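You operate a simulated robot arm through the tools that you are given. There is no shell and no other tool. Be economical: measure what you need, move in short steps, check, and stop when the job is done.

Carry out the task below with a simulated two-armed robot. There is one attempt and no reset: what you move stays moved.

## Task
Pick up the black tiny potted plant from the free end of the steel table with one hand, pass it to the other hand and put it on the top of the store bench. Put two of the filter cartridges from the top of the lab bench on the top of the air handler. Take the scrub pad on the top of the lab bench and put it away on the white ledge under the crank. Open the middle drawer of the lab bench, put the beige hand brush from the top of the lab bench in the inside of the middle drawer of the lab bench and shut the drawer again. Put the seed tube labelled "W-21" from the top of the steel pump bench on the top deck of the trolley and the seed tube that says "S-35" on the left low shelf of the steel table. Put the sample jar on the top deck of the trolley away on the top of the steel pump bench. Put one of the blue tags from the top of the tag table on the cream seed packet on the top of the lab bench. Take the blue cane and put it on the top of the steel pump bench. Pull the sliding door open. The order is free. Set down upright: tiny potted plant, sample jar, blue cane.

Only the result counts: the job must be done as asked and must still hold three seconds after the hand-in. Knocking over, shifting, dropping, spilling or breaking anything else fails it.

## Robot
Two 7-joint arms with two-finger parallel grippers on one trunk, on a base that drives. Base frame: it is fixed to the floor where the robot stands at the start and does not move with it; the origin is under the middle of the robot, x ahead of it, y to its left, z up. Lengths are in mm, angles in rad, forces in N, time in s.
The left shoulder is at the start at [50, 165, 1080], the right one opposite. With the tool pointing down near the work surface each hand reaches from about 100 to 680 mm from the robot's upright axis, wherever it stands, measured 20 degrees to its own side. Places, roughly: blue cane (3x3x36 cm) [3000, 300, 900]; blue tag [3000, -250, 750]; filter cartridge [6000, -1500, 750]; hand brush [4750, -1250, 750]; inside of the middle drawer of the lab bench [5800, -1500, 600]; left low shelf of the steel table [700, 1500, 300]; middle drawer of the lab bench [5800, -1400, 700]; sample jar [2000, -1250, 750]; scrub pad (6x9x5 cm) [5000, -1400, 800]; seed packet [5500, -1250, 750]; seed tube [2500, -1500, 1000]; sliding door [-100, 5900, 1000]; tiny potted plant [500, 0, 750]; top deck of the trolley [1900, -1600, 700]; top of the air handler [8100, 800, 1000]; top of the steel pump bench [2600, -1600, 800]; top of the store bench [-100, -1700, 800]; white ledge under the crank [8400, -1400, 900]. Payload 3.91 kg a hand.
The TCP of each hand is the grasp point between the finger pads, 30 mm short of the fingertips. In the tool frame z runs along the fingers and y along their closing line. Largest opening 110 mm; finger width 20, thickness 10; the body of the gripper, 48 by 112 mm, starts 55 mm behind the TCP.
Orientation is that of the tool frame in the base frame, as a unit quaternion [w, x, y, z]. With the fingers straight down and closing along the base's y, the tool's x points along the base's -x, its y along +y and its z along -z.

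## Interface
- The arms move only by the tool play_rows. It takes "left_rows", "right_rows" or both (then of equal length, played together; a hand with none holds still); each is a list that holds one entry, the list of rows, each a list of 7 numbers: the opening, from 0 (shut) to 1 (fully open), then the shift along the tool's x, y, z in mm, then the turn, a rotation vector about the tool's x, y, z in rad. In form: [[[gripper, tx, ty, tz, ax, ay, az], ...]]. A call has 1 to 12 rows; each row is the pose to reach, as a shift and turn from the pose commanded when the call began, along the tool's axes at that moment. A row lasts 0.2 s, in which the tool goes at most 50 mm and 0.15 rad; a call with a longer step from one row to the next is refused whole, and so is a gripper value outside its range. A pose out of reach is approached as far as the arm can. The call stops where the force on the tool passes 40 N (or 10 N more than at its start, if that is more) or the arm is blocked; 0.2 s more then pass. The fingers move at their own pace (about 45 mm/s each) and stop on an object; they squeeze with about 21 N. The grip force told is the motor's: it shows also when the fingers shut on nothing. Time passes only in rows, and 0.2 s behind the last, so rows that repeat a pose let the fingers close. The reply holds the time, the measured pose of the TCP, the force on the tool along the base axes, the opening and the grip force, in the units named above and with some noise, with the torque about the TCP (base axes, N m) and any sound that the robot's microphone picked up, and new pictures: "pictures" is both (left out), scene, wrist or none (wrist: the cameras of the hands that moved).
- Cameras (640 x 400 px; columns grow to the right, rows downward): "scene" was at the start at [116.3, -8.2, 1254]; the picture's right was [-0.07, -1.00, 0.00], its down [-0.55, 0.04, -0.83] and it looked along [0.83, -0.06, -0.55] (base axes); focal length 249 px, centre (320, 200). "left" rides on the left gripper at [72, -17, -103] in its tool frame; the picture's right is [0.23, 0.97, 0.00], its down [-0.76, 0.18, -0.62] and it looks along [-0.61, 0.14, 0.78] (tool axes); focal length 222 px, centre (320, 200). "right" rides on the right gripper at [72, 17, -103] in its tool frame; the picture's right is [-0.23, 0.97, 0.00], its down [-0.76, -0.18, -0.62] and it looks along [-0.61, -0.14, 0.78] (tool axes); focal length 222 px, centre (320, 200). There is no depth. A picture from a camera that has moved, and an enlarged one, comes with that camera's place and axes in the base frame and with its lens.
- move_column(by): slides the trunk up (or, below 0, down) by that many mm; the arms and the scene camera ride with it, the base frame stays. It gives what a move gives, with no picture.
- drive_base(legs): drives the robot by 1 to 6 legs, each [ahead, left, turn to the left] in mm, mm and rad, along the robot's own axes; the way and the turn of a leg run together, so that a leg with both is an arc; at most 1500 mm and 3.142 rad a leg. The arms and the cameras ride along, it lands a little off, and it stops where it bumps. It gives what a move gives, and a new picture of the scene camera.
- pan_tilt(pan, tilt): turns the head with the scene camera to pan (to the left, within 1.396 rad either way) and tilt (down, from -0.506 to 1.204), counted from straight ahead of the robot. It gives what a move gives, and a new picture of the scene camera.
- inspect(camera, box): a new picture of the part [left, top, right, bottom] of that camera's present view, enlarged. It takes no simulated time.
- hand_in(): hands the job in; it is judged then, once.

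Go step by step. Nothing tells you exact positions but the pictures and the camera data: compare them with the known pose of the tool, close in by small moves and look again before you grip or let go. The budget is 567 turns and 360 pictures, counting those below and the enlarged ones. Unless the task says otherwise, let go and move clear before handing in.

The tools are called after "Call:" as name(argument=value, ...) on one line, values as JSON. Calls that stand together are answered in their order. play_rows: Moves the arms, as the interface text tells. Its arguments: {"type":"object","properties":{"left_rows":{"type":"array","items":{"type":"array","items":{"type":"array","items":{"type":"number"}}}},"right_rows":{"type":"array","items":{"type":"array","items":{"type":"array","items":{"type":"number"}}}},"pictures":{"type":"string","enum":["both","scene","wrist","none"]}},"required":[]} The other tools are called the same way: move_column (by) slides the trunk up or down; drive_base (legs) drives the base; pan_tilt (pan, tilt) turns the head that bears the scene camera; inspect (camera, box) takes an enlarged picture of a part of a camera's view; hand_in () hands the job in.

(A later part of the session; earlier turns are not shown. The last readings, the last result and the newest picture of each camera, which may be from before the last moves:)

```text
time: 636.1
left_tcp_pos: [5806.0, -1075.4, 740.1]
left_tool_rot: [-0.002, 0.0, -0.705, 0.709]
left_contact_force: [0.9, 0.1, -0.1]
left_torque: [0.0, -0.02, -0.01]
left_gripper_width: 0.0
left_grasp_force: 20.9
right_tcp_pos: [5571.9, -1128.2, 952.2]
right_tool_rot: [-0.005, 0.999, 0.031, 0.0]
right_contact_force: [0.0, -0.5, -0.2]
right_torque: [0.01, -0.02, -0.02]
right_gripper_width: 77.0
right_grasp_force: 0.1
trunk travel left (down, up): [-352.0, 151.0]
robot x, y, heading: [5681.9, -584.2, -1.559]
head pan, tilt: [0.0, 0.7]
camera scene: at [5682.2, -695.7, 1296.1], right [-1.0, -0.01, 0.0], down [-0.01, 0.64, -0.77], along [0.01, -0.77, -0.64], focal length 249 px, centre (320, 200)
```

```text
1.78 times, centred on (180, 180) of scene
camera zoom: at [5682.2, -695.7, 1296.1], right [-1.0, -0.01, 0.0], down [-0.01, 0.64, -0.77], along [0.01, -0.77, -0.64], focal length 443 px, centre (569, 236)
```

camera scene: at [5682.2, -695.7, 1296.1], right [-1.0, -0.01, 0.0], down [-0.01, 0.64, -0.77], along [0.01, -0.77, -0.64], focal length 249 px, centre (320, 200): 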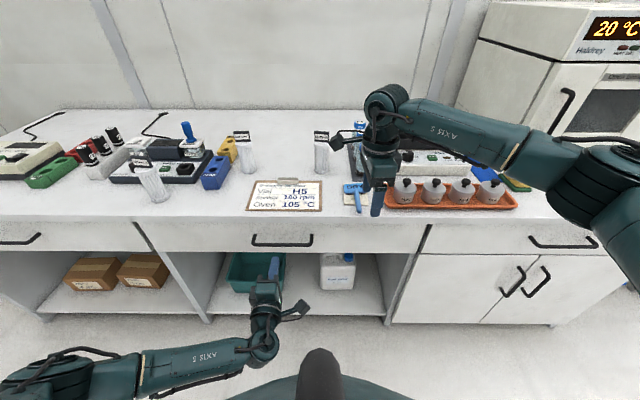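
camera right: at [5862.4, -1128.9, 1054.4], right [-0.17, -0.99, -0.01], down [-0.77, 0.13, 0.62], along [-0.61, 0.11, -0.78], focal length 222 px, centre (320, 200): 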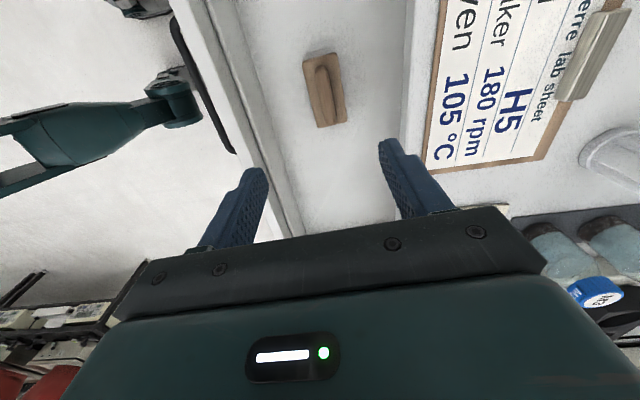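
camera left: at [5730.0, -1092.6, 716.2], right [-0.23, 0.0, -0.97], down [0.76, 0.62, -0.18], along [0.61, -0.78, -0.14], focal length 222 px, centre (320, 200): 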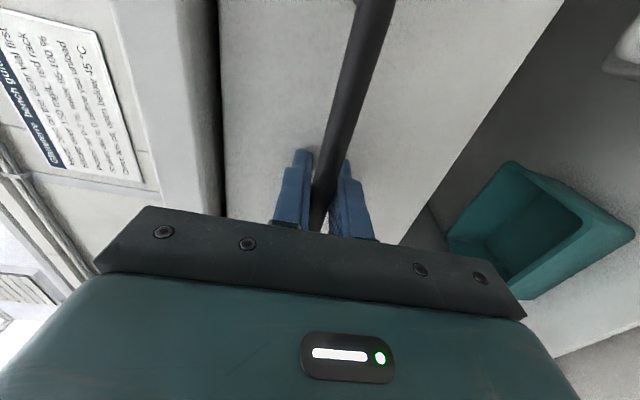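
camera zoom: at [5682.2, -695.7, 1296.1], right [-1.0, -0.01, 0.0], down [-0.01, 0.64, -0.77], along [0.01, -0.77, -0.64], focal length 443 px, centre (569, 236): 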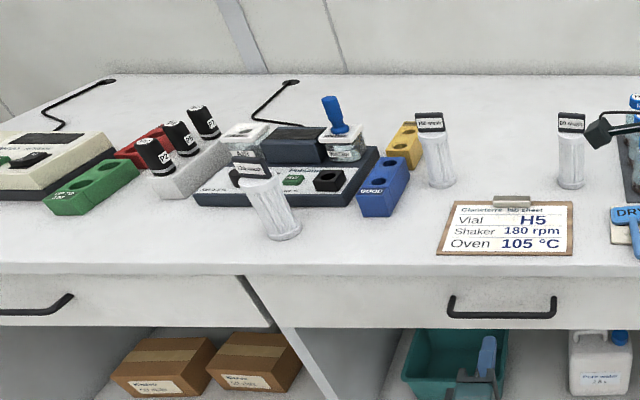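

Cartridges: A (5952,-1448), B (5687,-1445), C (6178,-1283), tops near z 950. The right hand will take B from above, the left C from the front. I raise things first.

Call:
move_column(by=150)

Call:
play_rows(left_rows=[[[0.8, 0, -20, 0, 0, 0, -0.145], [0.8, 0, -40, 0, 0, 0, -0.29], [0.8, 0, -60, 0, 0, 0, -0.435], [0.8, 0, -80, 0, 0, 0, -0.58], [0.8, 0, -100, 0, 0, 0, -0.725], [0.8, 0, -120, 0, 0, 0, -0.87], [0.8, 0, -140, 0, 0, 0, -1.015], [0.8, 0, -160, 0, 0, 0, -1.16], [0.8, 0, -180, 0, 0, 0, -1.305], [0.8, 0, -190, 0, 0, 0, -1.45], [0.8, 0, -200, 0, 0, 0, -1.571]]], pictures="none")

Call:
drive_base(legs=[[0, 130, 0], [265, 0, 0]])

Call:
inspect(camera="right", box=[0, 0, 640, 400])

```text
time: 637.8
left_tcp_pos: [5806.2, -1076.9, 889.8]
left_tool_rot: [-0.002, -0.001, -0.706, 0.709]
left_contact_force: [0.2, -0.3, 1.1]
left_torque: [-0.02, -0.01, -0.02]
left_gripper_width: 0.1
left_grasp_force: 21.1
right_tcp_pos: [5572.1, -1130.3, 1101.5]
right_tool_rot: [-0.005, 0.999, 0.032, -0.001]
right_contact_force: [0.3, -0.1, 0.2]
right_torque: [0.01, 0.0, 0.0]
right_gripper_width: 77.2
right_grasp_force: 0.1
trunk travel left (down, up): [-502.0, 1.0]
robot x, y, heading: [5680.4, -579.9, -1.563]
head pan, tilt: [0.0, 0.7]
```

```text
time: 640.2
left_tcp_pos: [5803.8, -1075.2, 1090.5]
left_tool_rot: [0.501, 0.499, -0.498, 0.502]
left_contact_force: [-0.8, -0.2, -0.4]
left_torque: [0.01, 0.03, 0.01]
left_gripper_width: 87.9
left_grasp_force: 0.1
right_tcp_pos: [5573.3, -1128.9, 1101.4]
right_tool_rot: [-0.006, 0.999, 0.032, 0.0]
right_contact_force: [0.2, -0.8, 0.1]
right_torque: [0.01, 0.01, 0.02]
right_gripper_width: 77.3
right_grasp_force: 0.1
trunk travel left (down, up): [-502.0, 1.0]
robot x, y, heading: [5682.6, -581.4, -1.56]
head pan, tilt: [0.0, 0.7]
```

```text
time: 643.5
left_tcp_pos: [5932.8, -1338.9, 1090.3]
left_tool_rot: [0.5, 0.499, -0.499, 0.503]
left_contact_force: [-0.5, -0.1, 0.3]
left_torque: [-0.01, 0.01, -0.01]
left_gripper_width: 87.8
left_grasp_force: 0.0
right_tcp_pos: [5700.4, -1392.4, 1100.3]
right_tool_rot: [-0.005, 1.0, 0.03, -0.001]
right_contact_force: [0.4, -0.4, -1.1]
right_torque: [0.0, 0.01, 0.0]
right_gripper_width: 77.0
right_grasp_force: 0.1
trunk travel left (down, up): [-502.0, 1.0]
robot x, y, heading: [5811.4, -842.1, -1.562]
head pan, tilt: [0.0, 0.7]
camera scene: at [5811.4, -960.4, 1446.0], right [-1.0, -0.01, 0.0], down [0.0, 0.64, -0.76], along [0.01, -0.76, -0.64], focal length 249 px, centre (320, 200)
```

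scene: 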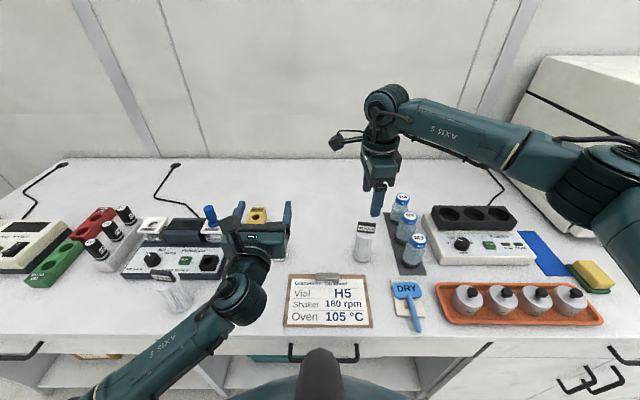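

```text
1.00 times, centred on (320, 200) of right (not enlarged: the box is as wide or as high as the picture)
camera zoom: at [5773.8, -1406.9, 1203.3], right [-0.17, -0.99, -0.01], down [-0.77, 0.12, 0.62], along [-0.61, 0.11, -0.78], focal length 222 px, centre (320, 200)
```

zoom: 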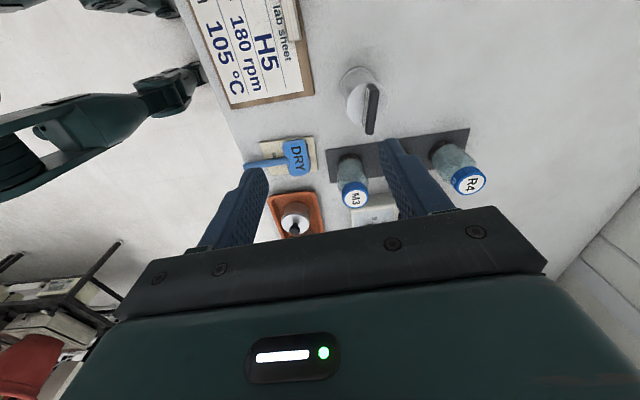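

Call:
play_rows(right_rows=[[[0.75, -5, 28, 20, 0, 0, 0], [0.75, -9, 56, 45, 0, 0, 0], [0.75, -9, 56, 80, 0, 0, 0], [0.75, -9, 56, 115, 0, 0, 0], [0.75, -9, 56, 115, 0, 0, 0]]], pictures="wrist")

```text
time: 644.7
left_tcp_pos: [5934.2, -1338.5, 1090.2]
left_tool_rot: [0.5, 0.498, -0.499, 0.503]
left_contact_force: [0.2, -0.2, -0.4]
left_torque: [0.03, -0.02, 0.01]
left_gripper_width: 87.9
left_grasp_force: 0.1
right_tcp_pos: [5696.6, -1447.3, 986.3]
right_tool_rot: [-0.004, 1.0, 0.031, -0.001]
right_contact_force: [0.2, -0.3, -0.1]
right_torque: [0.01, 0.01, 0.0]
right_gripper_width: 82.6
right_grasp_force: 0.0
trunk travel left (down, up): [-502.0, 1.0]
robot x, y, heading: [5807.5, -839.2, -1.561]
head pan, tilt: [0.0, 0.7]
camera right: at [5769.0, -1461.6, 1088.7], right [-0.17, -0.99, -0.01], down [-0.77, 0.12, 0.62], along [-0.61, 0.11, -0.78], focal length 222 px, centre (320, 200)
```

right: 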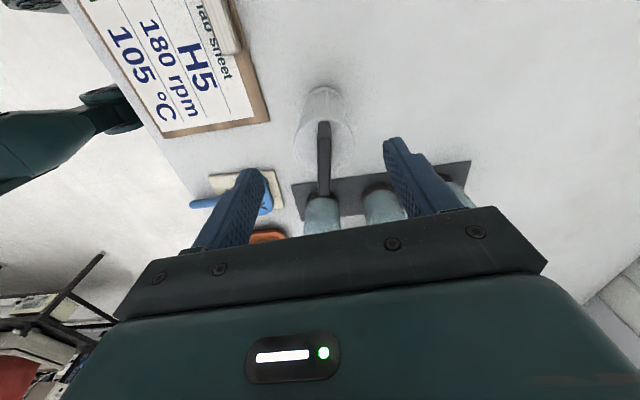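

Call:
play_rows(right_rows=[[[0.75, -2, 3, 30, 0, 0, 0], [0.75, -2, 3, 60, 0, 0, 0], [0.75, -2, 3, 81, 0, 0, 0], [0.75, -2, 3, 81, 0, 0, 0], [0, -2, 3, 81, 0, 0, 0], [0, -2, 3, 81, 0, 0, 0], [0, -2, 3, 81, 0, 0, 0], [0, -2, 3, 81, 0, 0, 0]]], pictures="wrist")

```text
time: 646.5
left_tcp_pos: [5933.3, -1337.8, 1089.7]
left_tool_rot: [0.5, 0.498, -0.499, 0.502]
left_contact_force: [-0.3, 0.4, 0.5]
left_torque: [-0.02, -0.02, -0.02]
left_gripper_width: 87.8
left_grasp_force: 0.1
right_tcp_pos: [5694.3, -1450.8, 905.6]
right_tool_rot: [-0.006, 1.0, 0.031, 0.0]
right_contact_force: [0.2, 0.7, -0.4]
right_torque: [0.03, -0.02, -0.01]
right_gripper_width: 53.4
right_grasp_force: 21.3
trunk travel left (down, up): [-502.0, 1.0]
robot x, y, heading: [5818.0, -841.1, -1.564]
head pan, tilt: [0.0, 0.7]
camera right: at [5766.6, -1464.2, 1007.4], right [-0.17, -0.99, -0.01], down [-0.77, 0.12, 0.62], along [-0.61, 0.11, -0.78], focal length 222 px, centre (320, 200)
```

right: 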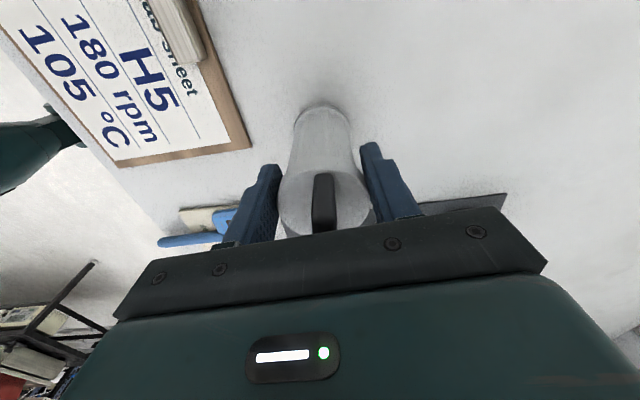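

Call:
play_rows(right_rows=[[[0, 0, 0, -30, 0, 0, 0], [0, 0, 0, -70, 0, 0, 0], [0, 0, 0, -110, 0, 0, 0], [0, 0, 0, -150, 0, 0, 0]]], pictures="none")

Call:
drive_base(legs=[[-185, 0, 0], [0, 230, 0]])

Call:
play_rows(left_rows=[[[0.8, -40, 0, 0, 0, 0, 0], [0.8, -80, 0, 0, 0, 0, 0], [0.8, -120, 0, 0, 0, 0, 0], [0.8, -160, 0, 0, 0, 0, 0], [0.8, -205, 0, 0, 0, 0, 0], [0.8, -205, 0, 0, 0, 0, 0]]], pictures="both")

```text
time: 647.5
left_tcp_pos: [5934.2, -1337.6, 1090.6]
left_tool_rot: [0.501, 0.498, -0.499, 0.503]
left_contact_force: [0.2, -0.6, -0.6]
left_torque: [0.02, 0.0, -0.05]
left_gripper_width: 88.2
left_grasp_force: 0.0
right_tcp_pos: [5693.7, -1451.6, 1054.0]
right_tool_rot: [-0.004, 1.0, 0.031, -0.001]
right_contact_force: [0.2, 0.6, -1.3]
right_torque: [-0.01, 0.0, 0.01]
right_gripper_width: 53.1
right_grasp_force: 20.5
trunk travel left (down, up): [-502.0, 1.0]
robot x, y, heading: [5811.4, -846.5, -1.564]
head pan, tilt: [0.0, 0.7]
```

```text
time: 651.3
left_tcp_pos: [6162.2, -1149.5, 1089.2]
left_tool_rot: [0.501, 0.498, -0.499, 0.502]
left_contact_force: [-0.3, -0.7, -0.6]
left_torque: [-0.03, 0.02, 0.0]
left_gripper_width: 88.1
left_grasp_force: 0.0
right_tcp_pos: [5921.2, -1262.6, 1054.0]
right_tool_rot: [-0.006, 1.0, 0.03, 0.0]
right_contact_force: [0.0, -0.3, -1.8]
right_torque: [-0.01, 0.0, 0.01]
right_gripper_width: 53.3
right_grasp_force: 20.5
trunk travel left (down, up): [-502.0, 1.0]
robot x, y, heading: [6040.4, -652.9, -1.566]
head pan, tilt: [0.0, 0.7]
camera scene: at [6040.0, -770.8, 1446.0], right [-1.0, -0.01, 0.0], down [0.0, 0.64, -0.76], along [0.0, -0.76, -0.64], focal length 249 px, centre (320, 200)
```

scene: 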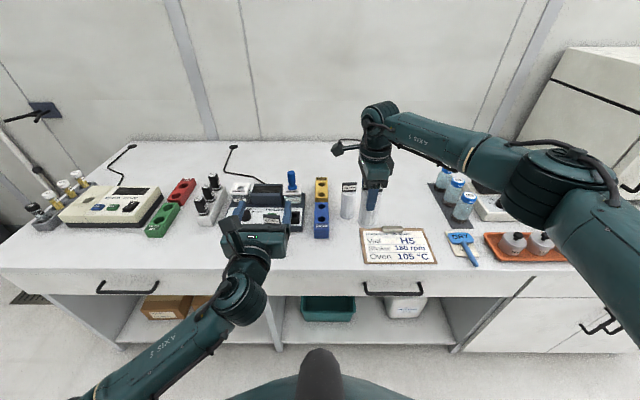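

```text
time: 652.7
left_tcp_pos: [6162.7, -1151.6, 885.3]
left_tool_rot: [0.501, 0.497, -0.5, 0.502]
left_contact_force: [-0.6, -0.3, 0.5]
left_torque: [0.0, 0.0, 0.0]
left_gripper_width: 88.1
left_grasp_force: 0.0
right_tcp_pos: [5921.1, -1262.7, 1053.4]
right_tool_rot: [-0.004, 1.0, 0.03, 0.0]
right_contact_force: [1.2, 0.3, -1.9]
right_torque: [0.01, -0.02, -0.01]
right_gripper_width: 53.1
right_grasp_force: 21.4
trunk travel left (down, up): [-502.0, 1.0]
robot x, y, heading: [6040.0, -655.4, -1.565]
head pan, tilt: [0.0, 0.7]
camera scene: at [6039.8, -770.6, 1446.1], right [-1.0, -0.01, 0.0], down [0.0, 0.64, -0.77], along [0.0, -0.77, -0.64], focal length 249 px, centre (320, 200)
camera left: at [6179.8, -1046.5, 956.7], right [-0.97, 0.0, 0.22], down [-0.17, 0.62, -0.77], along [-0.14, -0.79, -0.6], focal length 222 px, centre (320, 200)
```

scene: 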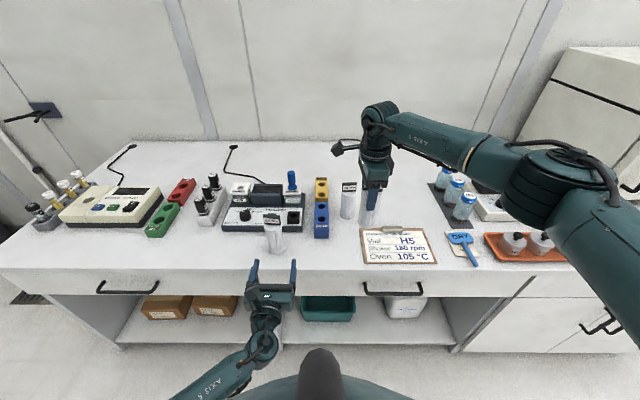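
left: 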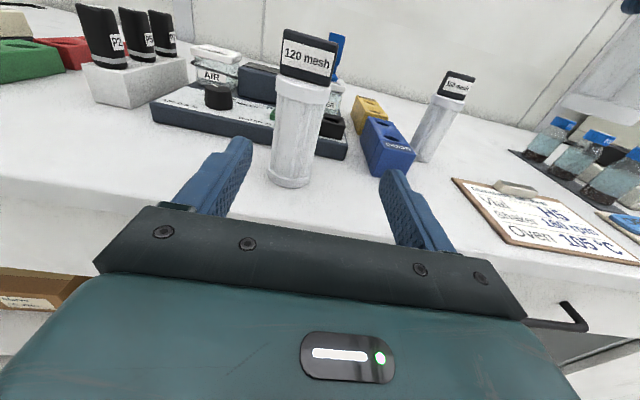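

Call:
play_rows(left_rows=[[[0.8, 0, -10, 35, 0, 0, 0], [0.8, 0, -20, 70, 0, 0, 0], [0.8, 0, -20, 90, 0, 0, 0], [0.8, 0, -20, 90, 0, 0, 0]]], pictures="wrist")

```text
time: 653.7
left_tcp_pos: [6182.1, -1240.3, 886.2]
left_tool_rot: [0.501, 0.498, -0.5, 0.502]
left_contact_force: [0.3, 0.8, -0.2]
left_torque: [0.01, 0.0, -0.01]
left_gripper_width: 88.0
left_grasp_force: 0.1
right_tcp_pos: [5922.3, -1262.1, 1052.7]
right_tool_rot: [-0.005, 1.0, 0.029, 0.0]
right_contact_force: [0.0, 0.7, -1.9]
right_torque: [-0.01, 0.02, 0.0]
right_gripper_width: 53.0
right_grasp_force: 20.4
trunk travel left (down, up): [-502.0, 1.0]
robot x, y, heading: [6043.1, -659.2, -1.566]
head pan, tilt: [0.0, 0.7]
camera left: at [6198.3, -1134.9, 958.0], right [-0.97, 0.0, 0.22], down [-0.18, 0.62, -0.77], along [-0.14, -0.79, -0.6], focal length 222 px, centre (320, 200)
```

left: 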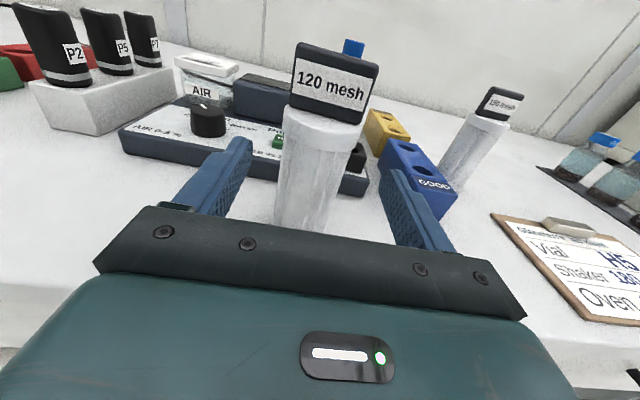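

Call:
play_rows(left_rows=[[[0.8, 0, 0, 22, 0, 0, 0], [0.8, 0, 0, 42, 0, 0, 0], [0, 0, 0, 42, 0, 0, 0], [0, 0, 0, 42, 0, 0, 0], [0, 0, 0, 42, 0, 0, 0], [0, 0, 0, 42, 0, 0, 0], [0, 30, 0, 42, 0, 0, 0], [0, 70, 0, 42, 0, 0, 0], [0, 110, 0, 42, 0, 0, 0], [0, 150, 0, 42, 0, 0, 0]]], pictures="both")

```text
time: 655.9
left_tcp_pos: [6183.8, -1281.5, 1035.8]
left_tool_rot: [0.5, 0.498, -0.5, 0.502]
left_contact_force: [-0.1, -0.2, -0.3]
left_torque: [0.01, 0.01, 0.0]
left_gripper_width: 52.8
left_grasp_force: 20.9
right_tcp_pos: [5921.9, -1262.8, 1053.2]
right_tool_rot: [-0.006, 1.0, 0.029, 0.0]
right_contact_force: [0.1, -0.2, -1.1]
right_torque: [-0.01, 0.03, 0.0]
right_gripper_width: 53.2
right_grasp_force: 21.1
trunk travel left (down, up): [-502.0, 1.0]
robot x, y, heading: [6042.4, -655.8, -1.571]
head pan, tilt: [0.0, 0.7]
camera scene: at [6039.9, -770.7, 1446.0], right [-1.0, -0.01, 0.0], down [0.0, 0.64, -0.76], along [0.0, -0.76, -0.64], focal length 249 px, centre (320, 200)
camera left: at [6199.2, -1176.2, 1108.3], right [-0.97, 0.0, 0.22], down [-0.17, 0.62, -0.77], along [-0.14, -0.79, -0.6], focal length 222 px, centre (320, 200)
```

scene: 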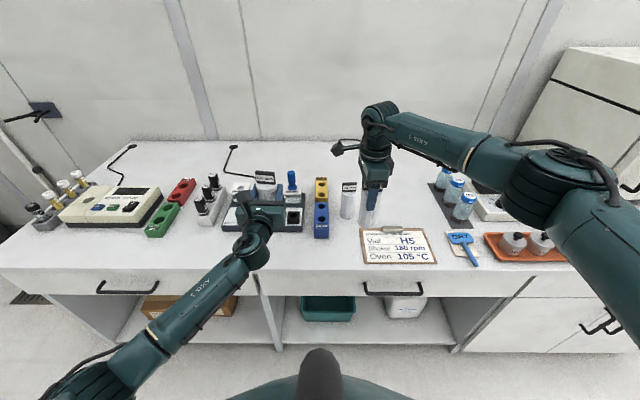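
left: 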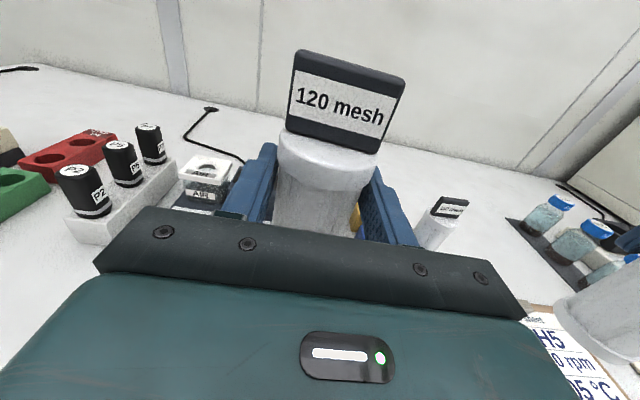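

Both cartridges are held. I turn toward the air handler and drive there.

Call:
drive_base(legs=[[-280, 0, 0], [0, 0, 1.57], [700, 0, 0]])

Call:
pan_tilt(pan=0.4, tilt=0.4)

```text
time: 665.1
left_tcp_pos: [7382.6, -275.0, 1036.7]
left_tool_rot: [0.014, 0.706, -0.016, 0.708]
left_contact_force: [0.5, -0.3, -1.6]
left_torque: [-0.02, 0.03, -0.04]
left_gripper_width: 52.8
left_grasp_force: 21.1
right_tcp_pos: [7354.1, -534.5, 1054.1]
right_tool_rot: [-0.004, 0.699, 0.715, -0.003]
right_contact_force: [0.2, 0.3, -0.8]
right_torque: [-0.02, -0.02, 0.01]
right_gripper_width: 53.1
right_grasp_force: 21.3
trunk travel left (down, up): [-502.0, 1.0]
robot x, y, heading: [6753.2, -394.0, -0.034]
head pan, tilt: [0.0, 0.7]
camera scene: at [6864.8, -397.8, 1446.0], right [-0.03, -1.0, 0.0], down [-0.64, 0.02, -0.76], along [0.76, -0.03, -0.64], focal length 249 px, centre (320, 200)
```

scene: 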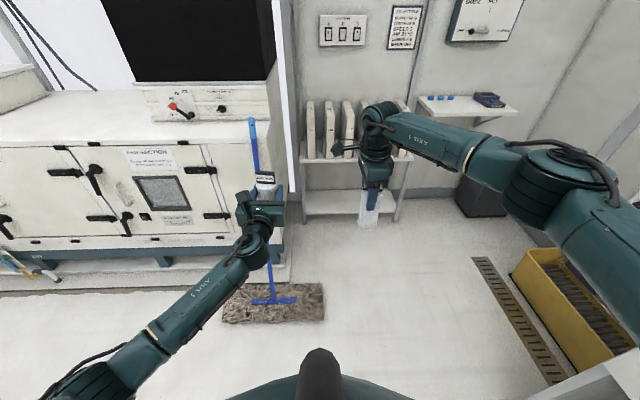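

```text
time: 666.0
left_tcp_pos: [7383.4, -274.5, 1035.4]
left_tool_rot: [0.014, 0.706, -0.015, 0.708]
left_contact_force: [-0.1, -0.4, -1.4]
left_torque: [-0.02, -0.01, 0.01]
left_gripper_width: 52.7
left_grasp_force: 20.7
right_tcp_pos: [7355.6, -535.0, 1053.6]
right_tool_rot: [-0.004, 0.7, 0.714, -0.004]
right_contact_force: [0.3, -0.3, -1.0]
right_torque: [0.0, -0.02, -0.02]
right_gripper_width: 53.1
right_grasp_force: 21.1
trunk travel left (down, up): [-502.0, 1.0]
robot x, y, heading: [6752.1, -389.6, -0.033]
head pan, tilt: [0.4, 0.4]
camera scene: at [6866.2, -361.8, 1472.8], right [0.36, -0.93, 0.0], down [-0.36, -0.14, -0.92], along [0.86, 0.33, -0.39], focal length 249 px, centre (320, 200)
```

scene: 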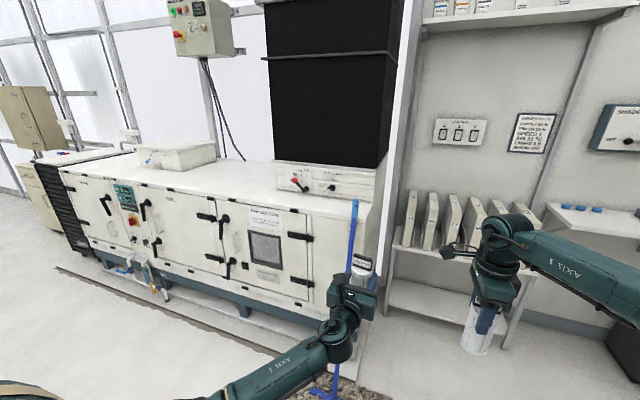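

Call:
play_rows(left_rows=[[[0, 40, 0, -20, 0, 0, 0], [0, 80, 0, -40, 0, 0, 0], [0, 130, 0, -60, 0, 0, 0]]], right_rows=[[[0, 0, 0, -40, 0, 0, 0], [0, 0, 0, -85, 0, 0, 0], [0, 0, 0, -130, 0, 0, 0]]], pictures="none")

Call:
drive_base(legs=[[0, 980, 0.034], [450, 0, 0]])

Call:
pan_tilt(pan=0.0, tilt=0.5)

```text
refused: row 3 steps farther than a row can; nothing moved
```

```text
time: 672.5
left_tcp_pos: [7398.9, 504.6, 1035.2]
left_tool_rot: [0.001, 0.706, -0.003, 0.708]
left_contact_force: [0.4, -0.1, -0.2]
left_torque: [0.01, 0.02, -0.03]
left_gripper_width: 52.6
left_grasp_force: 21.4
right_tcp_pos: [7379.3, 243.9, 1053.4]
right_tool_rot: [-0.003, 0.687, 0.727, -0.002]
right_contact_force: [0.1, 0.4, -1.5]
right_torque: [0.01, 0.0, 0.0]
right_gripper_width: 53.2
right_grasp_force: 20.9
trunk travel left (down, up): [-502.0, 1.0]
robot x, y, heading: [6772.5, 365.2, 0.003]
head pan, tilt: [0.4, 0.4]
stopped in leg 1: the robot was blocked; the commanded pose is now the measured one
camera scene: at [6885.2, 398.9, 1472.9], right [0.39, -0.92, 0.0], down [-0.36, -0.15, -0.92], along [0.85, 0.36, -0.39], focal length 249 px, centre (320, 200)
```

scene: 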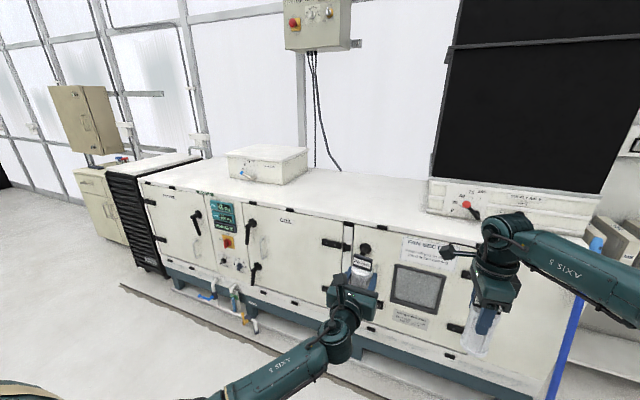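

```text
time: 673.4
left_tcp_pos: [7398.6, 505.0, 1035.4]
left_tool_rot: [-0.001, 0.705, -0.002, 0.709]
left_contact_force: [-0.3, 0.3, -1.3]
left_torque: [0.0, -0.01, -0.03]
left_gripper_width: 53.0
left_grasp_force: 20.5
right_tcp_pos: [7379.4, 244.9, 1054.1]
right_tool_rot: [-0.004, 0.687, 0.727, -0.002]
right_contact_force: [0.4, 0.3, -1.6]
right_torque: [0.01, 0.03, -0.02]
right_gripper_width: 53.2
right_grasp_force: 21.4
trunk travel left (down, up): [-502.0, 1.0]
robot x, y, heading: [6770.6, 367.5, 0.002]
head pan, tilt: [0.0, 0.499]
camera scene: at [6890.9, 363.3, 1463.8], right [0.0, -1.0, 0.0], down [-0.48, 0.0, -0.88], along [0.88, 0.0, -0.48], focal length 249 px, centre (320, 200)
```

scene: 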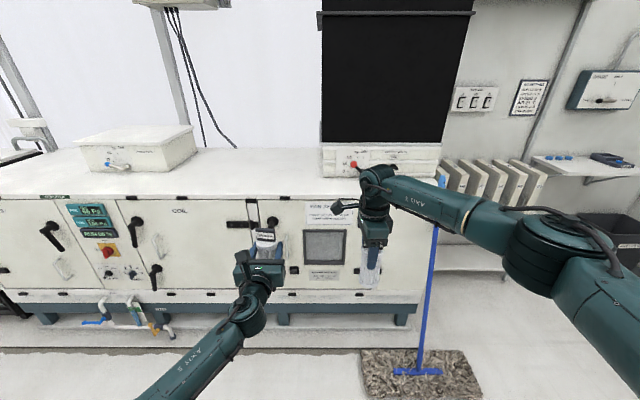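

Call:
play_rows(left_rows=[[[0, 35, 0, 0, 0, 0, 0], [0, 70, 0, 0, 0, 0, 0], [0, 100, 0, 0, 0, 0, 0], [0, 130, 0, 0, 0, 0, 0]]], right_rows=[[[0, 0, 0, -35, 0, 0, 0], [0, 0, 0, -70, 0, 0, 0], [0, 0, 0, -105, 0, 0, 0], [0, 0, 0, -135, 0, 0, 0]]], pictures="none")

Call:
drive_base(legs=[[500, 0, 0]])

```text
time: 674.4
left_tcp_pos: [7396.9, 504.4, 1165.0]
left_tool_rot: [0.0, 0.706, -0.003, 0.708]
left_contact_force: [-0.1, -0.1, -2.1]
left_torque: [0.01, 0.0, 0.04]
left_gripper_width: 52.5
left_grasp_force: 21.1
right_tcp_pos: [7382.5, 246.2, 1189.3]
right_tool_rot: [-0.003, 0.686, 0.727, -0.002]
right_contact_force: [-1.4, 0.0, -1.2]
right_torque: [-0.01, 0.0, -0.02]
right_gripper_width: 53.3
right_grasp_force: 20.9
trunk travel left (down, up): [-502.0, 1.0]
robot x, y, heading: [6775.1, 366.4, -0.002]
head pan, tilt: [0.0, 0.499]
```

```text
time: 677.4
left_tcp_pos: [7903.7, 506.6, 1165.3]
left_tool_rot: [0.0, 0.705, -0.003, 0.709]
left_contact_force: [0.6, -0.3, -0.9]
left_torque: [0.03, 0.02, 0.0]
left_gripper_width: 52.8
left_grasp_force: 21.1
right_tcp_pos: [7888.1, 247.7, 1188.8]
right_tool_rot: [-0.004, 0.686, 0.728, -0.003]
right_contact_force: [0.0, 0.3, -1.1]
right_torque: [0.01, 0.03, 0.02]
right_gripper_width: 53.5
right_grasp_force: 21.3
trunk travel left (down, up): [-502.0, 1.0]
robot x, y, heading: [7280.8, 366.2, 0.0]
head pan, tilt: [0.0, 0.499]
camera scene: at [7397.4, 364.9, 1463.7], right [0.0, -1.0, 0.0], down [-0.48, 0.0, -0.88], along [0.88, 0.0, -0.48], focal length 249 px, centre (320, 200)
```

scene: 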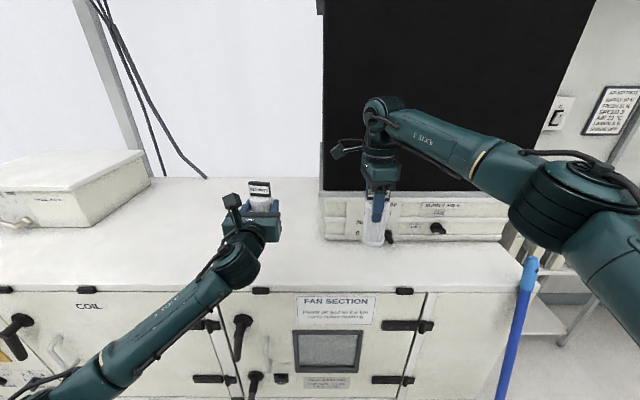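

Call:
play_rows(left_rows=[[[0, -25, 0, 0, 0, 0, 0], [0, -50, 0, 0, 0, 0, 0], [0, -72, 0, 0, 0, 0, 0], [0, -72, 0, 0, 0, 0, 0]]], right_rows=[[[0, 0, 0, 25, 0, 0, 0], [0, 0, 0, 50, 0, 0, 0], [0, 0, 0, 75, 0, 0, 0], [0, 0, 0, 75, 0, 0, 0]]], pictures="none")

Call:
play_rows(left_rows=[[[0, -4, 0, 0, 0, 0, 0], [0, -8, 0, 0, 0, 0, 0], [0, -8, 0, 0, 0, 0, 0]]], right_rows=[[[0, 0, 0, 4, 0, 0, 0], [0, 0, 0, 8, 0, 0, 0], [0, 0, 0, 8, 0, 0, 0]]], pictures="both")

```text
time: 678.4
left_tcp_pos: [7902.4, 506.1, 1093.5]
left_tool_rot: [0.0, 0.706, -0.002, 0.708]
left_contact_force: [0.1, 0.5, -0.1]
left_torque: [-0.01, -0.01, 0.02]
left_gripper_width: 52.3
left_grasp_force: 20.9
right_tcp_pos: [7887.4, 247.6, 1114.7]
right_tool_rot: [-0.004, 0.686, 0.727, -0.003]
right_contact_force: [-0.2, -0.8, -1.3]
right_torque: [0.01, -0.02, 0.04]
right_gripper_width: 52.9
right_grasp_force: 21.0
trunk travel left (down, up): [-502.0, 1.0]
robot x, y, heading: [7278.6, 368.6, 0.005]
head pan, tilt: [0.0, 0.499]
```

```text
time: 679.2
left_tcp_pos: [7902.5, 507.2, 1085.4]
left_tool_rot: [-0.001, 0.706, -0.001, 0.708]
left_contact_force: [0.2, 0.0, -1.7]
left_torque: [-0.03, 0.04, 0.0]
left_gripper_width: 52.4
left_grasp_force: 21.0
right_tcp_pos: [7886.3, 247.5, 1105.4]
right_tool_rot: [-0.003, 0.685, 0.728, -0.003]
right_contact_force: [0.3, -0.7, -0.6]
right_torque: [-0.01, -0.02, -0.01]
right_gripper_width: 53.0
right_grasp_force: 20.7
trunk travel left (down, up): [-502.0, 1.0]
robot x, y, heading: [7279.2, 368.9, -0.0]
head pan, tilt: [0.0, 0.499]
camera scene: at [7396.9, 364.9, 1463.7], right [0.0, -1.0, 0.0], down [-0.48, 0.0, -0.88], along [0.88, 0.0, -0.48], focal length 249 px, centre (320, 200)
camera right: at [7899.5, 321.4, 1208.3], right [0.99, -0.17, -0.01], down [-0.13, -0.77, 0.62], along [-0.11, -0.61, -0.78], focal length 222 px, centre (320, 200)
camera left: at [7798.5, 524.5, 1158.3], right [0.0, -0.97, 0.22], down [-0.62, -0.17, -0.77], along [0.78, -0.14, -0.6], focal length 222 px, centre (320, 200)
```

scene: 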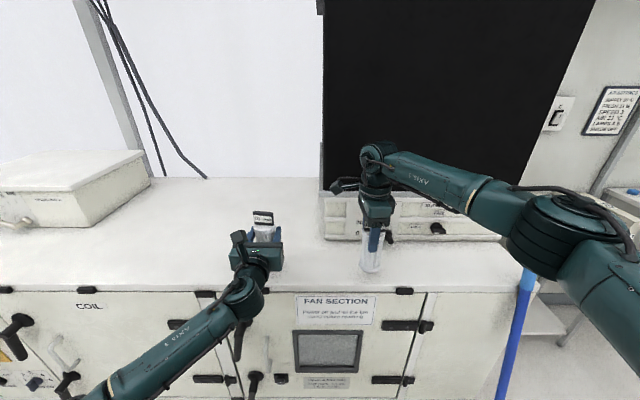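
right: 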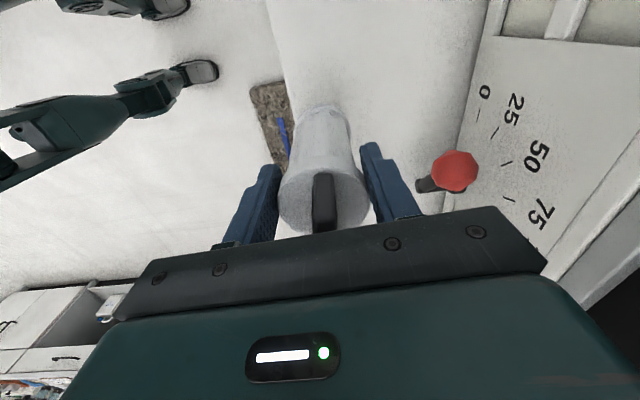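
left: 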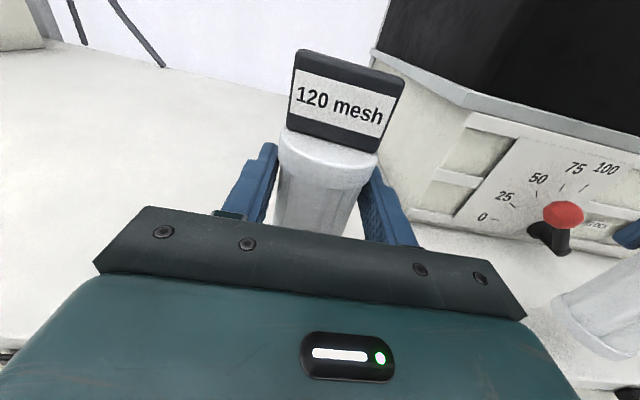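

Call:
play_rows(left_rows=[[[0, -2, 0, 0, 0, 0, 0], [0, -4, 0, 0, 0, 0, 0], [0, -6, 0, 0, 0, 0, 0], [0, -6, 0, 0, 0, 0, 0]]], right_rows=[[[0, 0, -15, 0, 0, 0, 0], [0, 0, -15, 3, 0, 0, 0], [0, 0, -15, 6, 0, 0, 0], [0, 0, -15, 6, 0, 0, 0]]], pictures="none")

Call:
play_rows(left_rows=[[[0, -2, 0, 0, 0, 0, 0], [0, -4, 0, 0, 0, 0, 0], [0, -4, 0, 0, 0, 0, 0]]], right_rows=[[[0, 0, 0, 2, 0, 0, 0], [0, 0, 0, 4, 0, 0, 0], [0, 0, 0, 4, 0, 0, 0]]], pictures="none")

```text
time: 680.2
left_tcp_pos: [7904.0, 507.7, 1080.3]
left_tool_rot: [-0.001, 0.706, -0.001, 0.708]
left_contact_force: [0.8, -0.3, -1.1]
left_torque: [0.0, 0.01, 0.02]
left_gripper_width: 52.6
left_grasp_force: 20.6
right_tcp_pos: [7872.6, 247.6, 1099.3]
right_tool_rot: [-0.004, 0.686, 0.727, -0.003]
right_contact_force: [0.1, -0.7, -0.7]
right_torque: [0.01, 0.03, -0.01]
right_gripper_width: 53.1
right_grasp_force: 20.7
trunk travel left (down, up): [-502.0, 1.0]
robot x, y, heading: [7280.5, 369.7, 0.006]
head pan, tilt: [0.0, 0.499]
```

```text
time: 681.0
left_tcp_pos: [7903.5, 508.1, 1075.3]
left_tool_rot: [0.0, 0.706, -0.002, 0.708]
left_contact_force: [0.7, -0.1, -1.8]
left_torque: [-0.03, 0.03, 0.01]
left_gripper_width: 52.6
left_grasp_force: 20.9
right_tcp_pos: [7870.9, 246.8, 1096.2]
right_tool_rot: [-0.004, 0.686, 0.728, -0.002]
right_contact_force: [0.3, -0.2, -2.2]
right_torque: [0.03, 0.04, 0.01]
right_gripper_width: 53.1
right_grasp_force: 21.4
trunk travel left (down, up): [-502.0, 1.0]
robot x, y, heading: [7276.5, 370.2, 0.004]
head pan, tilt: [0.0, 0.499]
```

Call:
play_rows(left_rows=[[[0, -3, 0, 0, 0, 0, 0], [0, -6, 0, 0, 0, 0, 0], [0, -9, 0, 0, 0, 0, 0], [0, -9, 0, 0, 0, 0, 0]]], right_rows=[[[0, 0, 0, 3, 0, 0, 0], [0, 0, 0, 6, 0, 0, 0], [0, 0, 0, 9, 0, 0, 0], [0, 0, 0, 9, 0, 0, 0]]], pictures="none")

```text
time: 682.0
left_tcp_pos: [7903.1, 507.6, 1066.4]
left_tool_rot: [-0.001, 0.706, -0.002, 0.709]
left_contact_force: [0.6, 0.2, -1.2]
left_torque: [-0.04, 0.01, 0.02]
left_gripper_width: 52.7
left_grasp_force: 20.8
right_tcp_pos: [7870.6, 248.6, 1087.6]
right_tool_rot: [-0.004, 0.685, 0.728, -0.003]
right_contact_force: [0.5, 0.0, -1.1]
right_torque: [0.01, 0.0, -0.02]
right_gripper_width: 52.9
right_grasp_force: 21.2
trunk travel left (down, up): [-502.0, 1.0]
robot x, y, heading: [7278.5, 364.1, 0.004]
head pan, tilt: [0.0, 0.499]
```

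Call:
play_rows(left_rows=[[[0, -3, 0, 0, 0, 0, 0], [0, -6, 0, 0, 0, 0, 0], [0, -9, 0, 0, 0, 0, 0], [0, -9, 0, 0, 0, 0, 0]]], right_rows=[[[0, 0, 0, 3, 0, 0, 0], [0, 0, 0, 6, 0, 0, 0], [0, 0, 0, 9, 0, 0, 0], [0, 0, 0, 9, 0, 0, 0]]], pictures="both")

```text
time: 683.0
left_tcp_pos: [7903.2, 506.8, 1057.2]
left_tool_rot: [0.0, 0.706, -0.002, 0.708]
left_contact_force: [0.3, -0.9, -1.0]
left_torque: [-0.03, 0.03, -0.01]
left_gripper_width: 52.4
left_grasp_force: 20.4
right_tcp_pos: [7870.6, 248.2, 1077.3]
right_tool_rot: [-0.004, 0.686, 0.728, -0.003]
right_contact_force: [0.3, 0.4, -0.8]
right_torque: [0.02, -0.01, -0.02]
right_gripper_width: 53.2
right_grasp_force: 20.9
trunk travel left (down, up): [-502.0, 1.0]
robot x, y, heading: [7278.9, 362.4, 0.003]
head pan, tilt: [0.0, 0.499]
camera scene: at [7396.9, 364.9, 1463.7], right [0.0, -1.0, 0.0], down [-0.48, 0.0, -0.88], along [0.88, 0.0, -0.48], focal length 249 px, centre (320, 200)
camera right: at [7884.2, 320.5, 1180.3], right [0.99, -0.17, -0.01], down [-0.13, -0.77, 0.62], along [-0.11, -0.61, -0.78], focal length 222 px, centre (320, 200)
camera left: at [7799.7, 524.9, 1129.7], right [0.0, -0.97, 0.22], down [-0.62, -0.17, -0.77], along [0.78, -0.14, -0.6], focal length 222 px, centre (320, 200)
```

scene: 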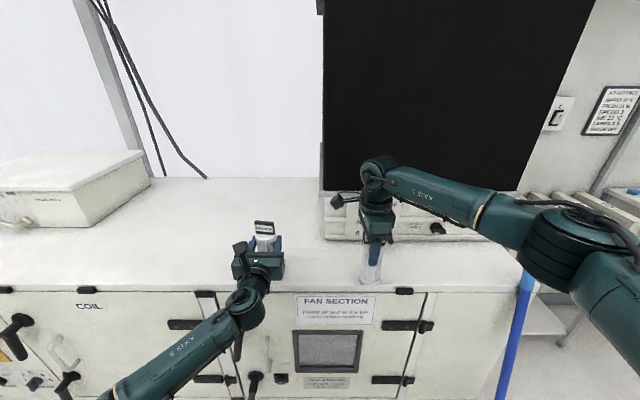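
right: 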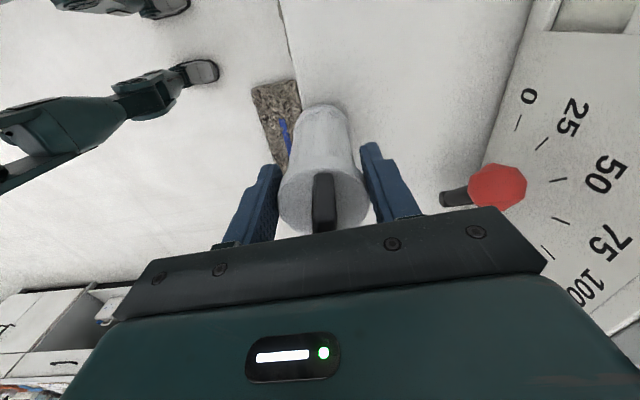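
left: 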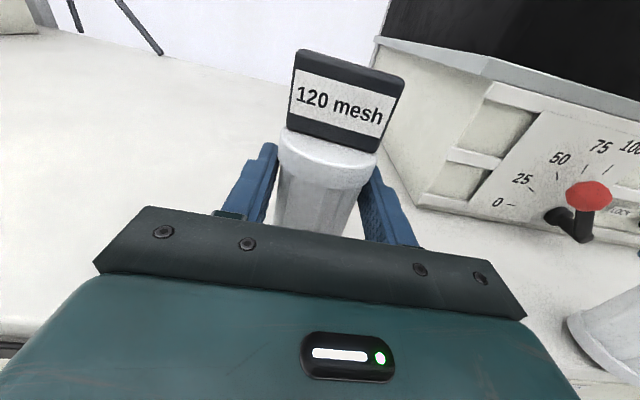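

The top is lower than assumed (≈960) with its edge at x≈7847, so I shift both 40 mm inward and continue down.

Call:
play_rows(left_rows=[[[0, 0, 0, 20, 0, 0, 0], [0, 0, 0, 35, 0, 0, 0], [0, -5, 0, 35, 0, 0, 0], [0, -10, 0, 35, 0, 0, 0], [0, -14, 0, 35, 0, 0, 0], [0, -14, 0, 35, 0, 0, 0]]], right_rows=[[[0, 0, 20, 0, 0, 0, 0], [0, 0, 42, 0, 0, 0, 0], [0, 0, 42, 5, 0, 0, 0], [0, 0, 42, 10, 0, 0, 0], [0, 0, 42, 14, 0, 0, 0], [0, 0, 42, 14, 0, 0, 0]]], pictures="wrist")

```text
time: 684.4
left_tcp_pos: [7936.2, 506.9, 1051.0]
left_tool_rot: [-0.001, 0.702, -0.001, 0.712]
left_contact_force: [3.4, 0.3, 16.4]
left_torque: [-0.06, 0.01, 0.14]
left_gripper_width: 52.7
left_grasp_force: 20.6
right_tcp_pos: [7911.6, 249.7, 1066.8]
right_tool_rot: [-0.002, 0.686, 0.728, -0.001]
right_contact_force: [3.2, 0.0, 17.6]
right_torque: [-0.18, -0.47, 0.03]
right_gripper_width: 53.4
right_grasp_force: 21.0
trunk travel left (down, up): [-502.0, 1.0]
robot x, y, heading: [7281.7, 366.2, 0.006]
head pan, tilt: [0.0, 0.499]
camera right: at [7924.1, 323.1, 1169.4], right [0.99, -0.17, 0.0], down [-0.13, -0.77, 0.62], along [-0.11, -0.61, -0.78], focal length 222 px, centre (320, 200)
camera left: at [7831.3, 524.4, 1121.4], right [0.0, -0.97, 0.22], down [-0.61, -0.17, -0.77], along [0.79, -0.14, -0.59], focal length 222 px, centre (320, 200)
```

right: 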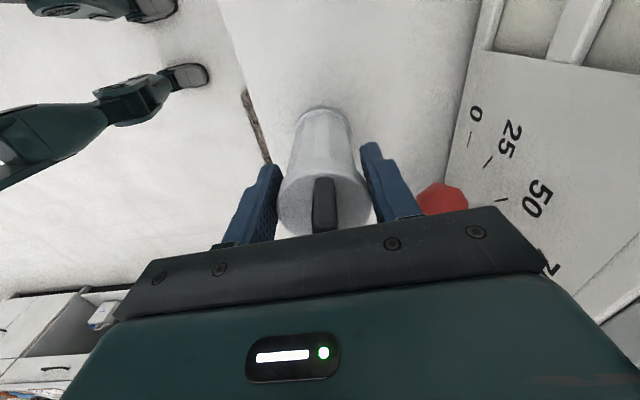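
left: 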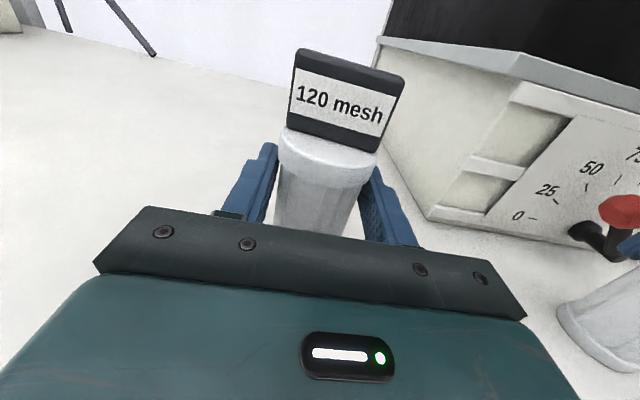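

Call:
play_rows(left_rows=[[[0, 2, 0, 0, 0, 0, 0], [0.62, 2, 0, 0, 0, 0, 0], [0.7, 2, 0, 0, 0, 0, 0], [0.7, 2, 0, 0, 0, 0, 0], [0.7, 2, 0, -35, 0, 0, 0], [0.7, 2, 0, -70, 0, 0, 0], [0.7, 2, 0, -110, 0, 0, 0]]], right_rows=[[[0, 0, 0, -2, 0, 0, 0], [0.6, 0, 0, -2, 0, 0, 0], [0.6, 0, 0, -2, 0, 0, 0], [0.6, 0, 0, -2, 0, 0, 0], [0.6, 0, 0, -40, 0, 0, 0], [0.6, 0, 0, -85, 0, 0, 0], [0.6, 0, 0, -130, 0, 0, 0]]], pictures="scene")

```text
time: 686.0
left_tcp_pos: [7827.2, 508.3, 1043.1]
left_tool_rot: [0.0, 0.705, -0.002, 0.709]
left_contact_force: [-0.9, 0.2, 0.3]
left_torque: [0.0, 0.01, 0.01]
left_gripper_width: 77.0
left_grasp_force: 0.0
right_tcp_pos: [7913.7, 252.2, 1195.0]
right_tool_rot: [-0.003, 0.686, 0.727, -0.003]
right_contact_force: [-1.1, 0.0, -0.3]
right_torque: [-0.04, -0.01, 0.03]
right_gripper_width: 65.8
right_grasp_force: 0.1
trunk travel left (down, up): [-502.0, 1.0]
robot x, y, heading: [7277.1, 364.1, 0.003]
head pan, tilt: [0.0, 0.499]
camera scene: at [7395.1, 366.0, 1463.9], right [0.0, -1.0, 0.0], down [-0.48, 0.0, -0.88], along [0.88, 0.0, -0.48], focal length 249 px, centre (320, 200)
```

scene: 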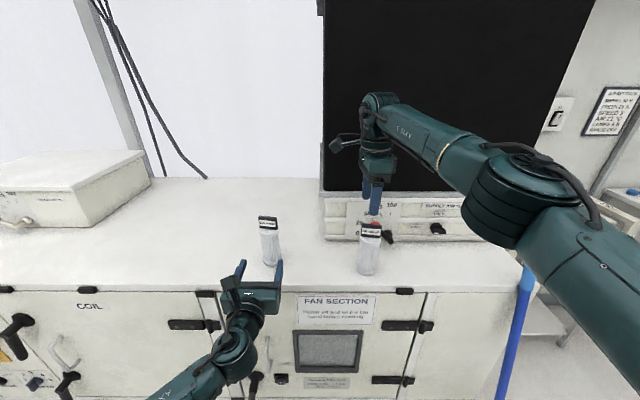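

Both cartridges stand on the air handler. I back off and return for the scrub pad.

Call:
drive_base(legs=[[-420, 0, 0], [0, -760, 0], [-1450, 0, 0], [-230, 0, 0], [0, 0, -1.57]])

Call:
pan_tilt(pan=0.0, tilt=0.7)

```text
time: 707.1
left_tcp_pos: [5323.7, -928.2, 1042.8]
left_tool_rot: [0.502, 0.496, -0.501, 0.501]
left_contact_force: [0.2, 1.3, 0.0]
left_torque: [-0.01, 0.02, 0.03]
left_gripper_width: 76.7
left_grasp_force: 0.0
right_tcp_pos: [5066.5, -1013.8, 1193.7]
right_tool_rot: [-0.004, 1.0, 0.028, 0.0]
right_contact_force: [-0.8, 0.0, 0.9]
right_torque: [0.0, -0.01, 0.0]
right_gripper_width: 65.9
right_grasp_force: 0.0
trunk travel left (down, up): [-502.0, 1.0]
robot x, y, heading: [5185.1, -374.9, -1.567]
head pan, tilt: [0.0, 0.499]
camera scene: at [5181.7, -499.9, 1463.8], right [-1.0, 0.0, 0.0], down [0.0, 0.48, -0.88], along [0.0, -0.88, -0.48], focal length 249 px, centre (320, 200)
```

scene: 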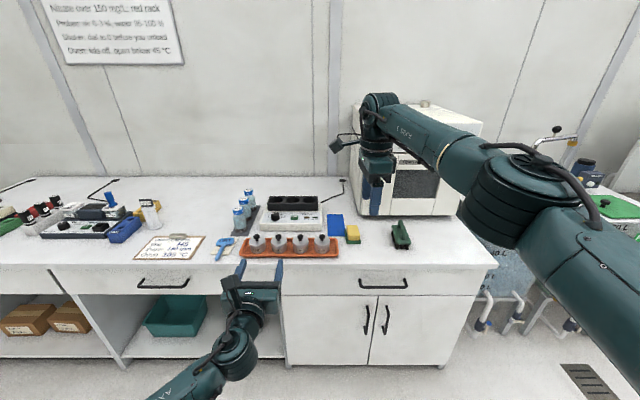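

```text
time: 707.8
left_tcp_pos: [5321.6, -928.2, 1044.0]
left_tool_rot: [0.501, 0.497, -0.501, 0.501]
left_contact_force: [0.1, -0.7, -0.3]
left_torque: [0.01, 0.0, 0.0]
left_gripper_width: 76.9
left_grasp_force: 0.0
right_tcp_pos: [5066.3, -1014.3, 1193.1]
right_tool_rot: [-0.005, 1.0, 0.028, 0.001]
right_contact_force: [-0.2, -0.5, -0.2]
right_torque: [-0.02, 0.0, 0.01]
right_gripper_width: 65.8
right_grasp_force: 0.1
trunk travel left (down, up): [-502.0, 1.0]
robot x, y, heading: [5182.4, -376.4, -1.568]
head pan, tilt: [0.0, 0.7]
camera scene: at [5181.8, -493.9, 1446.1], right [-1.0, 0.0, 0.0], down [0.0, 0.64, -0.77], along [0.0, -0.77, -0.64], focal length 249 px, centre (320, 200)
```

scene: 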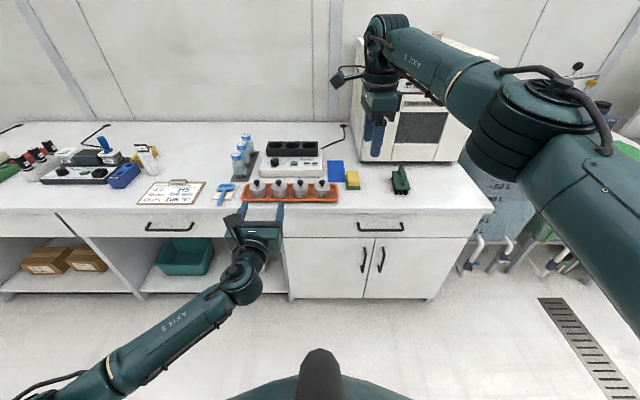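

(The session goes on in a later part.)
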